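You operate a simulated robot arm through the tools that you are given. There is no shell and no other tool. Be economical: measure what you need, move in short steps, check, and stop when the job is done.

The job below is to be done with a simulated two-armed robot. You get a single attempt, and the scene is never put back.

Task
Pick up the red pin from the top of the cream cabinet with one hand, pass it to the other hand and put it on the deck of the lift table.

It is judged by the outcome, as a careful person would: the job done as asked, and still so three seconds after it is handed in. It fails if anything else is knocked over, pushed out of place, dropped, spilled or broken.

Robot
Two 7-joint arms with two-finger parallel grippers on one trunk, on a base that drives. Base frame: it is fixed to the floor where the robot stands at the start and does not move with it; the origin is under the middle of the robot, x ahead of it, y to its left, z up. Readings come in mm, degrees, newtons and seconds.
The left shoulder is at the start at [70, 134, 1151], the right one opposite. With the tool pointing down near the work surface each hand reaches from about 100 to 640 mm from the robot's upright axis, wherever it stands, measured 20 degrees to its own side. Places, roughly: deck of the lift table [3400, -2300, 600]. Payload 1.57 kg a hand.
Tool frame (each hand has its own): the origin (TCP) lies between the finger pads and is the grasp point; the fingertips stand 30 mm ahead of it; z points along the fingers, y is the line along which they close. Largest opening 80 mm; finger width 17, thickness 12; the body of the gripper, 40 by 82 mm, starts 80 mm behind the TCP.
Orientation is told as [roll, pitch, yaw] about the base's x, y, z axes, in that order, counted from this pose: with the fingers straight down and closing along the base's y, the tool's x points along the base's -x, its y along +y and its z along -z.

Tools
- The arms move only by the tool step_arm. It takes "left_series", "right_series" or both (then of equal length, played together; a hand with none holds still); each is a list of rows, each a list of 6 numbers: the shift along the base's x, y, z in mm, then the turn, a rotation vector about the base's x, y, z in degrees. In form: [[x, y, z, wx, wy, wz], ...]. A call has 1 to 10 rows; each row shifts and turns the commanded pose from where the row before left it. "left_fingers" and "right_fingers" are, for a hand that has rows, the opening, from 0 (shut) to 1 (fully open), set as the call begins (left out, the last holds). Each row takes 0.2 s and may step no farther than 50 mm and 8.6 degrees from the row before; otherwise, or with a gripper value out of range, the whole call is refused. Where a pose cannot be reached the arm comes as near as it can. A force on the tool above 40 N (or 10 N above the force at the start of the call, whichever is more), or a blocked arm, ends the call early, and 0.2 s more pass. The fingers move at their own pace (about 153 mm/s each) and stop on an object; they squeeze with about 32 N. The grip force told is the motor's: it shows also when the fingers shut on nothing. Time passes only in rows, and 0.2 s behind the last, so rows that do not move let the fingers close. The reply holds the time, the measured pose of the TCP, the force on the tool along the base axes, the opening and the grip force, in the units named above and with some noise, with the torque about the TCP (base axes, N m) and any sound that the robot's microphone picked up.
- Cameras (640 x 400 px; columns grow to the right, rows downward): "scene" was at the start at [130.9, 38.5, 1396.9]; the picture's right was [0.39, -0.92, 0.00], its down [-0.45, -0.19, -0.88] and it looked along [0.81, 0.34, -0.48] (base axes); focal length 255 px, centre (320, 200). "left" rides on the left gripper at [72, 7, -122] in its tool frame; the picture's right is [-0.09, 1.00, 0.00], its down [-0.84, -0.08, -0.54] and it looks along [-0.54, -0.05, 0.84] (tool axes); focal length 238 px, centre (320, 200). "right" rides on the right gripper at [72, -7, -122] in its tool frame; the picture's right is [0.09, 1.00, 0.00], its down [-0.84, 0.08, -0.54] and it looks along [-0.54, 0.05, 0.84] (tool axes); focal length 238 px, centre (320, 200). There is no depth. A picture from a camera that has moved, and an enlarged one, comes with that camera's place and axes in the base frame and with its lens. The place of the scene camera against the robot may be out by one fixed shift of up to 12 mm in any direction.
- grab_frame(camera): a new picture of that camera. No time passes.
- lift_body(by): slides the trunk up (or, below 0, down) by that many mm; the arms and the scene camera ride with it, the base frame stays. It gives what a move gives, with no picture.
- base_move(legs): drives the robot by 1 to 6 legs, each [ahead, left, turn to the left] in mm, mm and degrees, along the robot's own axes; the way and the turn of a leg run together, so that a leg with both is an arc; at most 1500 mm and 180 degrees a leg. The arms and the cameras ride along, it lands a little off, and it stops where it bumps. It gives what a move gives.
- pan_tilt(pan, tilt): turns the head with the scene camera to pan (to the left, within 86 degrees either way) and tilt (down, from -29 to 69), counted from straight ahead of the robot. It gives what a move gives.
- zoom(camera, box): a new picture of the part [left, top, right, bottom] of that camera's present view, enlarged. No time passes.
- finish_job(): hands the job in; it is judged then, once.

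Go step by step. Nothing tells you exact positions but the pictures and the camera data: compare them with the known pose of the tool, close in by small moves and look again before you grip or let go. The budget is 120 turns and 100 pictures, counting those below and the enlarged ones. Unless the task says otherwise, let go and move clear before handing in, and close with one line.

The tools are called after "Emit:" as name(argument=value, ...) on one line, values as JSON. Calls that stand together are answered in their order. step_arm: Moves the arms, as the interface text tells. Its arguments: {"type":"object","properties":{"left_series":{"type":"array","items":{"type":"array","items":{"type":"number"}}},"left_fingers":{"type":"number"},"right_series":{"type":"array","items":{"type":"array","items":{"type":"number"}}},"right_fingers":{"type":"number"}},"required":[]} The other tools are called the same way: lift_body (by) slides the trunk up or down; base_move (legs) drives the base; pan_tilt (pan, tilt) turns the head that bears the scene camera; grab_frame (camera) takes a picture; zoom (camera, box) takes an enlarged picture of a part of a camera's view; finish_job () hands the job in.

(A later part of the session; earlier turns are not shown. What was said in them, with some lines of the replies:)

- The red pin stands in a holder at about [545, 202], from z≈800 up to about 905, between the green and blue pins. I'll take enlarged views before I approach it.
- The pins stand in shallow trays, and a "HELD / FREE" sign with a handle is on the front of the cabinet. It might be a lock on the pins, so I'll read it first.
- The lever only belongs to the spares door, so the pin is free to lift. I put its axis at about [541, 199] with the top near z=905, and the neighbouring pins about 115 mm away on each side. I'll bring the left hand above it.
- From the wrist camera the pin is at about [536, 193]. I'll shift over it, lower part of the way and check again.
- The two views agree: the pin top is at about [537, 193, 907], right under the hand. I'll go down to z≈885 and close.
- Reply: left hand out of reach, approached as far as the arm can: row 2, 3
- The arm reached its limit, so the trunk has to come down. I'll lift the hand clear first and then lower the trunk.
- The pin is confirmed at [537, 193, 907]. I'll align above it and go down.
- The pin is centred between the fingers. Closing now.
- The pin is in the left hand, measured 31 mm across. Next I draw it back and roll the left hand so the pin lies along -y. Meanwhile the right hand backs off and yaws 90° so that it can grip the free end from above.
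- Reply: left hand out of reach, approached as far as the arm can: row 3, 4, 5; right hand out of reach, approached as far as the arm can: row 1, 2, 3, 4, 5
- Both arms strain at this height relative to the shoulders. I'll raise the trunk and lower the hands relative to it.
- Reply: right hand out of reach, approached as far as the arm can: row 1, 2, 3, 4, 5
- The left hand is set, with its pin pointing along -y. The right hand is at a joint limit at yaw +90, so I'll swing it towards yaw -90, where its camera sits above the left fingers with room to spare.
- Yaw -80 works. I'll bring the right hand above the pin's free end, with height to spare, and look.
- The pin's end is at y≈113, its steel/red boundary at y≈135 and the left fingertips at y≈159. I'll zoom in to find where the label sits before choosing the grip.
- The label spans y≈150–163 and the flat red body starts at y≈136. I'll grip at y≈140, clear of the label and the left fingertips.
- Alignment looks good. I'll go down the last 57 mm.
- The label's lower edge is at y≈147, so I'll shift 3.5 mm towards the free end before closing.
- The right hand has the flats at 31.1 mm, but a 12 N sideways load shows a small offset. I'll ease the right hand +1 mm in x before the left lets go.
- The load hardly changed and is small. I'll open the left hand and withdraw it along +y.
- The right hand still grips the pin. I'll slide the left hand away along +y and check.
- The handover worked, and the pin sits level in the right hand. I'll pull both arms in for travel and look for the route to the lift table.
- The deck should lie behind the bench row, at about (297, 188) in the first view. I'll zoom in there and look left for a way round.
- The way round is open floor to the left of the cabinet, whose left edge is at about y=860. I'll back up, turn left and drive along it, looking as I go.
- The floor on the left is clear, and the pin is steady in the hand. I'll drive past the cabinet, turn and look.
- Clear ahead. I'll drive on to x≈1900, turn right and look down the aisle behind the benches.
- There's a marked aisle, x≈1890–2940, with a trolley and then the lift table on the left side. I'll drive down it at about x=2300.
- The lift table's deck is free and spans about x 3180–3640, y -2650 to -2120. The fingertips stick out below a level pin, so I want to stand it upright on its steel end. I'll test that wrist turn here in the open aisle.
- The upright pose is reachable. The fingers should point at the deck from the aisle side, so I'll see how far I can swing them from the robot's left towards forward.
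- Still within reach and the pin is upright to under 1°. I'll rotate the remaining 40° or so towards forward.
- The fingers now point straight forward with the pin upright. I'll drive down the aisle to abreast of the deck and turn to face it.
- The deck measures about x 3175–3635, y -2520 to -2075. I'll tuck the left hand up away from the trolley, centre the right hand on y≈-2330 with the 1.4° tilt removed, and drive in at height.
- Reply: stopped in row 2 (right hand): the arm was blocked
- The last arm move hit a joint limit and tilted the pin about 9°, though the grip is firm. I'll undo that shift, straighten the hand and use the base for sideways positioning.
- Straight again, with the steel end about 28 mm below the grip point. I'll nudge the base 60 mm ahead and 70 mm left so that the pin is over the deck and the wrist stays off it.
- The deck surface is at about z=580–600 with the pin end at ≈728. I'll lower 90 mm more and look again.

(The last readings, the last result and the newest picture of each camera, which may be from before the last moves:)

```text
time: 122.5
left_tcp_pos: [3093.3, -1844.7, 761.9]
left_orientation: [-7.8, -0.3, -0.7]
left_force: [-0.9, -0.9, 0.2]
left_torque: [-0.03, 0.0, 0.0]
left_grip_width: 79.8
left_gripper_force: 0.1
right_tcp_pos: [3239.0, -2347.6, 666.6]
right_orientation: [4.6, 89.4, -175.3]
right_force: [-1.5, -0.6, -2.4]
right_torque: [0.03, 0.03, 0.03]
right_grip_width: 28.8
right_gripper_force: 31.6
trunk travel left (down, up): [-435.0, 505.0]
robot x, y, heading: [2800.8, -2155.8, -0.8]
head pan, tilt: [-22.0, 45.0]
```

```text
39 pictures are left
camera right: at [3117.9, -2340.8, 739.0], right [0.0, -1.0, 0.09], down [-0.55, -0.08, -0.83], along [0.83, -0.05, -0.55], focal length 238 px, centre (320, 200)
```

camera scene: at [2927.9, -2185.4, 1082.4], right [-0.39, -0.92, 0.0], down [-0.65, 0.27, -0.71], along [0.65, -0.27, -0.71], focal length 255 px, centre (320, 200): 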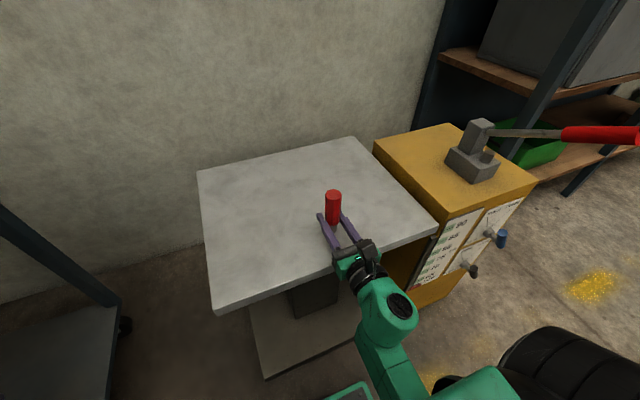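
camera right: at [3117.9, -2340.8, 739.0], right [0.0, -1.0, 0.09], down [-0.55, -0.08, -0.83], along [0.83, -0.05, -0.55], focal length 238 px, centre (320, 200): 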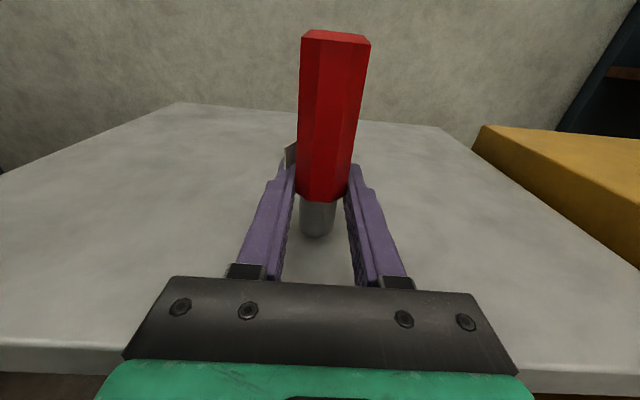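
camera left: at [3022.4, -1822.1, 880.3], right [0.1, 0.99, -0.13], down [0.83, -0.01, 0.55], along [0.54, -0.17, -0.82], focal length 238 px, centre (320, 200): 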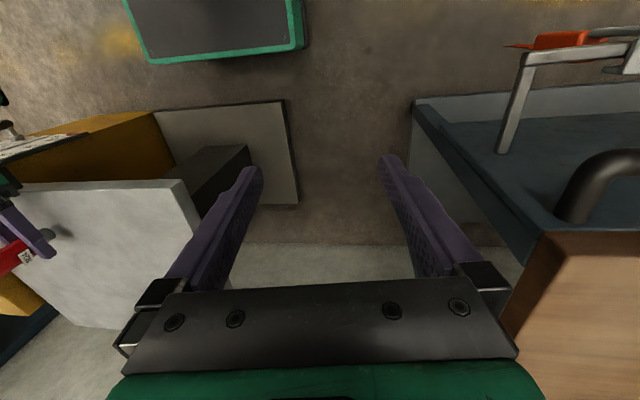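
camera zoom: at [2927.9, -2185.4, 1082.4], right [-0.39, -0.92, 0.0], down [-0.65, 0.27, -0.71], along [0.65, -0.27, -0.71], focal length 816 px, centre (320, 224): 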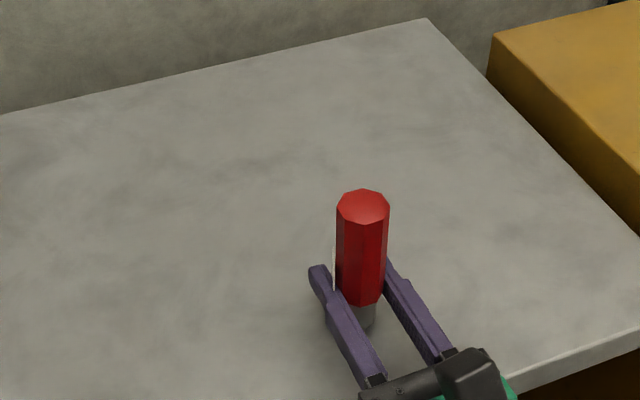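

Everything is clear and the pin is upright above the deck. I'll lower gradually with the trunk, checking the force.

Emit:
lift_body(by=-28)

Emit:
zoom(camera="right", box=[220, 150, 420, 290])

Emit:
zoom(camera="scene", box=[260, 130, 420, 230])

```text
time: 123.2
left_tcp_pos: [3091.9, -1844.4, 733.1]
left_orientation: [-7.8, -0.5, -0.6]
left_force: [0.1, -1.1, 0.3]
left_torque: [0.0, 0.03, 0.02]
left_grip_width: 80.2
left_gripper_force: 0.1
right_tcp_pos: [3236.6, -2345.7, 642.8]
right_orientation: [48.7, 89.8, -131.3]
right_force: [2.2, 0.0, 23.8]
right_torque: [0.06, -0.25, -0.15]
right_grip_width: 23.0
right_gripper_force: 31.9
trunk travel left (down, up): [-407.0, 533.0]
robot x, y, heading: [2804.5, -2153.9, -0.9]
head pan, tilt: [-22.0, 45.0]
```

```text
2.86 times, centred on (320, 220) of right
camera zoom: at [3115.9, -2339.9, 714.2], right [0.0, -1.0, 0.09], down [-0.54, -0.08, -0.84], along [0.84, -0.05, -0.54], focal length 681 px, centre (320, 143)
```

zoom: 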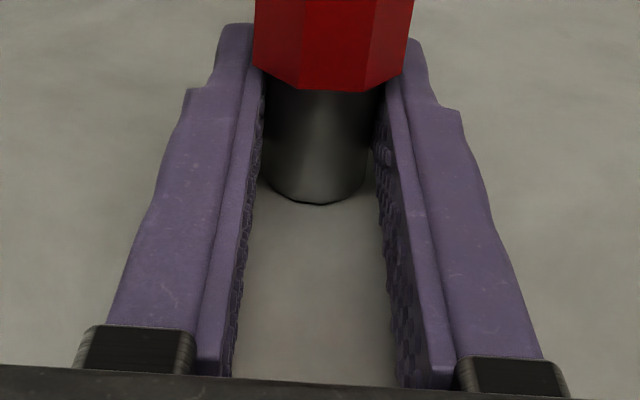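

```text
4.00 times, centred on (340, 180) of scene
camera zoom: at [2924.8, -2184.2, 1055.1], right [-0.39, -0.92, 0.0], down [-0.65, 0.27, -0.71], along [0.65, -0.27, -0.7], focal length 1021 px, centre (240, 280)
```

zoom: 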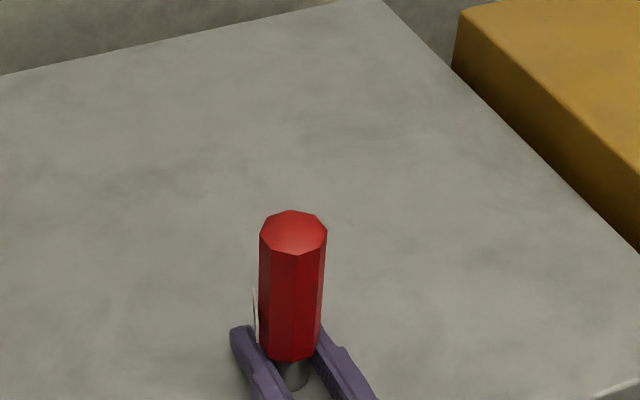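

The pin is standing on the deck: contact force is 24 N, and the fingers have slid onto the steel shank. I'll ease off about 3 mm to relax the load before opening.

Emit:
step_arm(right_series=[[0, 0, 1.5, 0, 0, 0], [0, 0, 1.5, 0, 0, 0], [0, 0, 0, 0, 0, 0]])

Emit:
zoom(camera="scene", box=[260, 130, 420, 230])

Emit:
grab_frame(camera="right")

Emit:
grab_frame(camera="left")

```text
time: 124.0
left_tcp_pos: [3093.3, -1844.9, 732.4]
left_orientation: [-7.8, -0.3, -0.6]
left_force: [-0.9, 0.1, -0.7]
left_torque: [0.01, 0.03, 0.01]
left_grip_width: 80.0
left_gripper_force: 0.1
right_tcp_pos: [3238.3, -2347.3, 642.3]
right_orientation: [16.6, 89.4, -163.4]
right_force: [1.9, 2.4, 15.3]
right_torque: [0.05, -0.31, 0.0]
right_grip_width: 22.7
right_gripper_force: 31.2
trunk travel left (down, up): [-407.0, 533.0]
robot x, y, heading: [2807.5, -2154.4, -0.8]
head pan, tilt: [-22.0, 45.0]
```

```text
4.00 times, centred on (340, 180) of scene
camera zoom: at [2925.7, -2184.1, 1054.7], right [-0.39, -0.92, 0.0], down [-0.65, 0.27, -0.71], along [0.65, -0.27, -0.71], focal length 1021 px, centre (240, 280)
```

zoom: 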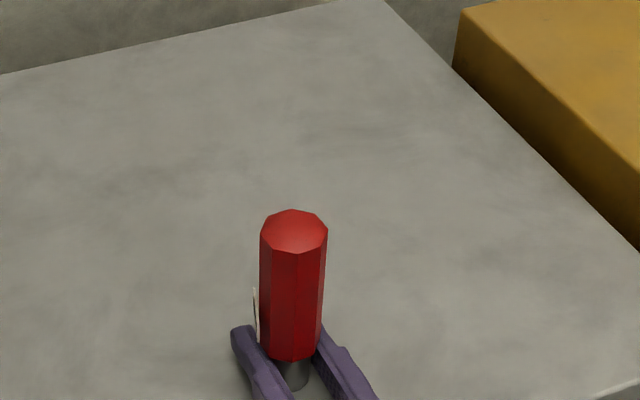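

```text
35 pictures are left
camera right: at [3116.4, -2340.0, 714.8], right [0.0, -1.0, 0.09], down [-0.55, -0.08, -0.83], along [0.84, -0.05, -0.55], focal length 238 px, centre (320, 200)
```

right: 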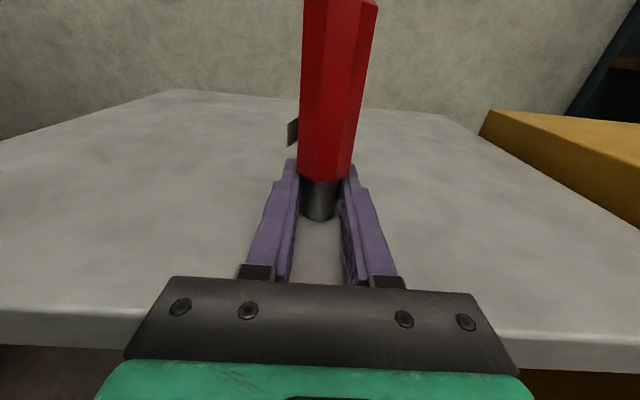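

```text
34 pictures are left
camera left: at [3020.7, -1821.0, 852.3], right [0.1, 0.99, -0.13], down [0.83, -0.01, 0.55], along [0.54, -0.17, -0.82], focal length 238 px, centre (320, 200)
```

left: 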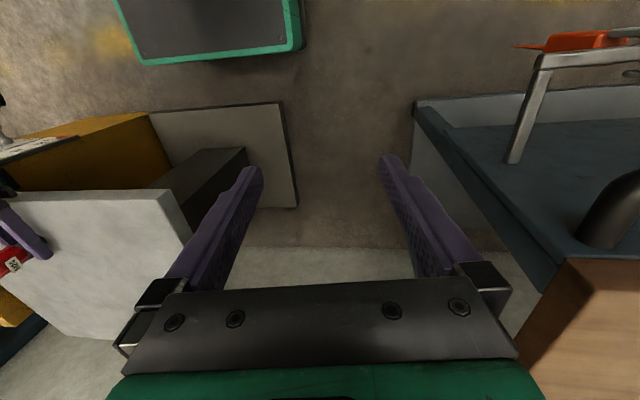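

The load is still 15 N, so I'll ease up 2 mm more.

Emit:
step_arm(right_series=[[0, 0, 1, 0, 0, 0], [0, 0, 1, 0, 0, 0], [0, 0, 0, 0, 0, 0]])

```text
time: 124.8
left_tcp_pos: [3094.7, -1845.4, 731.3]
left_orientation: [-7.7, -0.2, -0.6]
left_force: [1.3, -0.5, -0.1]
left_torque: [0.01, 0.0, 0.03]
left_grip_width: 80.2
left_gripper_force: 0.1
right_tcp_pos: [3238.5, -2348.2, 643.6]
right_orientation: [4.2, 89.3, -175.9]
right_force: [-0.7, 0.1, 1.6]
right_torque: [0.03, -0.03, 0.04]
right_grip_width: 22.8
right_gripper_force: 32.3
trunk travel left (down, up): [-407.0, 533.0]
robot x, y, heading: [2809.4, -2157.0, -0.9]
head pan, tilt: [-22.0, 45.0]
```

The load is down to almost nothing, with the deck carrying the pin. Opening the fingers.

Emit:
step_arm(right_series=[[0, 0, 0, 0, 0, 0], [0, 0, 0, 0, 0, 0], [0, 0, 0, 0, 0, 0]], right_fingers=1)

Emit:
grab_frame(camera="right")

Emit:
zoom(camera="scene", box=[260, 130, 420, 230])

```text
time: 125.6
left_tcp_pos: [3093.5, -1846.3, 732.3]
left_orientation: [-7.6, -0.2, -0.6]
left_force: [-0.9, 0.1, 0.2]
left_torque: [0.02, 0.01, 0.0]
left_grip_width: 80.0
left_gripper_force: 0.0
right_tcp_pos: [3238.9, -2348.2, 645.2]
right_orientation: [5.1, 89.4, -175.0]
right_force: [0.2, 0.1, 0.7]
right_torque: [0.01, -0.01, -0.02]
right_grip_width: 79.9
right_gripper_force: 0.1
trunk travel left (down, up): [-407.0, 533.0]
robot x, y, heading: [2809.9, -2157.1, -1.0]
head pan, tilt: [-22.0, 45.0]
```

```text
33 pictures are left
camera right: at [3117.7, -2340.9, 716.2], right [0.0, -1.0, 0.09], down [-0.55, -0.08, -0.83], along [0.83, -0.05, -0.55], focal length 238 px, centre (320, 200)
```

right: 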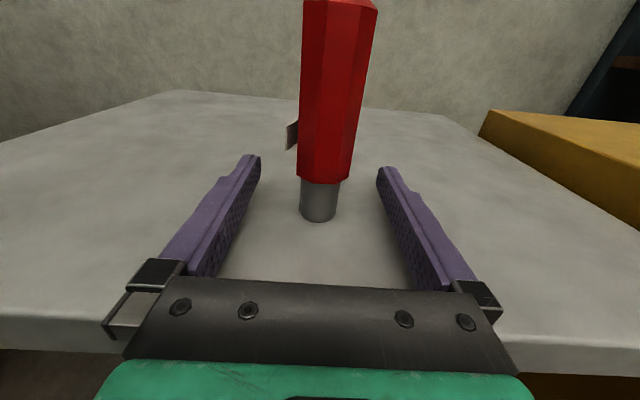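

```text
4.00 times, centred on (340, 180) of scene
camera zoom: at [2927.5, -2185.3, 1054.5], right [-0.39, -0.92, 0.0], down [-0.65, 0.27, -0.71], along [0.65, -0.27, -0.71], focal length 1021 px, centre (240, 280)
```

zoom: 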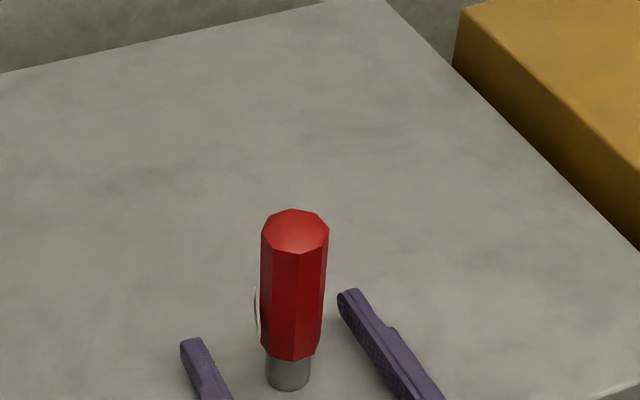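

The pin stands on its own. I'll back the whole robot straight away from the table, since that keeps the hand level and clears both hands together.

Emit:
base_move(legs=[[-250, 0, 0]])

Emit:
pan_tilt(pan=-10, tilt=30)

Emit:
grab_frame(camera="scene")

Emit:
grab_frame(camera="right")

```text
time: 127.5
left_tcp_pos: [2845.7, -1843.1, 733.2]
left_orientation: [-7.7, -0.2, -0.7]
left_force: [-0.2, -0.7, 0.1]
left_torque: [0.03, -0.02, 0.02]
left_grip_width: 80.2
left_gripper_force: 0.1
right_tcp_pos: [2987.9, -2345.1, 644.1]
right_orientation: [5.1, 89.5, -174.9]
right_force: [-0.4, -0.3, 0.2]
right_torque: [0.0, 0.0, -0.01]
right_grip_width: 80.1
right_gripper_force: 0.0
trunk travel left (down, up): [-407.0, 533.0]
robot x, y, heading: [2554.2, -2151.3, -0.9]
head pan, tilt: [-22.0, 45.0]
```

```text
time: 128.2
left_tcp_pos: [2845.4, -1842.1, 733.1]
left_orientation: [-7.7, -0.3, -0.7]
left_force: [0.0, 0.6, -0.3]
left_torque: [0.0, 0.05, 0.01]
left_grip_width: 80.0
left_gripper_force: 0.0
right_tcp_pos: [2988.6, -2345.7, 644.5]
right_orientation: [3.7, 89.4, -176.4]
right_force: [-0.5, 0.2, 0.4]
right_torque: [-0.01, 0.01, 0.01]
right_grip_width: 79.8
right_gripper_force: 0.1
trunk travel left (down, up): [-407.0, 533.0]
robot x, y, heading: [2553.1, -2150.6, -1.0]
head pan, tilt: [-10.0, 30.0]
```

```text
31 pictures are left
camera scene: at [2691.2, -2167.4, 1077.0], right [-0.19, -0.98, 0.0], down [-0.49, 0.1, -0.87], along [0.85, -0.16, -0.5], focal length 255 px, centre (320, 200)
```

scene: 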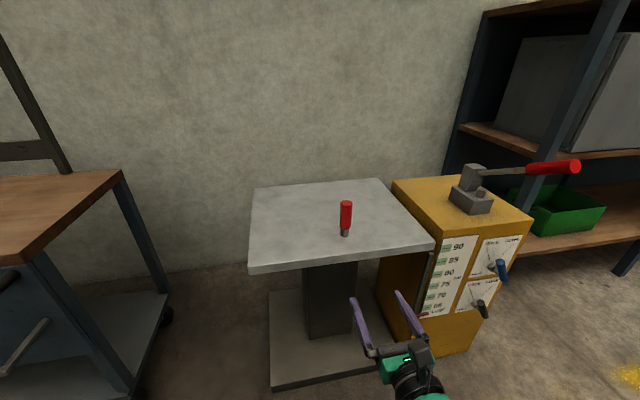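

```text
30 pictures are left
camera right: at [2867.2, -2337.9, 716.2], right [0.0, -1.0, 0.09], down [-0.55, -0.08, -0.83], along [0.83, -0.05, -0.55], focal length 238 px, centre (320, 200)
```

right: 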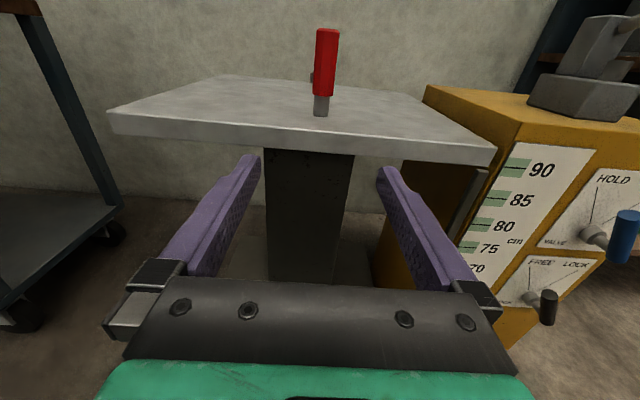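

The red pin stands upright on the lift-table deck and both hands are clear. Nothing around it was disturbed, so I'm handing in.

Emit:
finish_job()

```text
The job is handed in.
```

The red pin was picked from the cream cabinet with the left hand, passed to the right and left standing upright on the lift-table deck, and I saw nothing else moved or knocked over.
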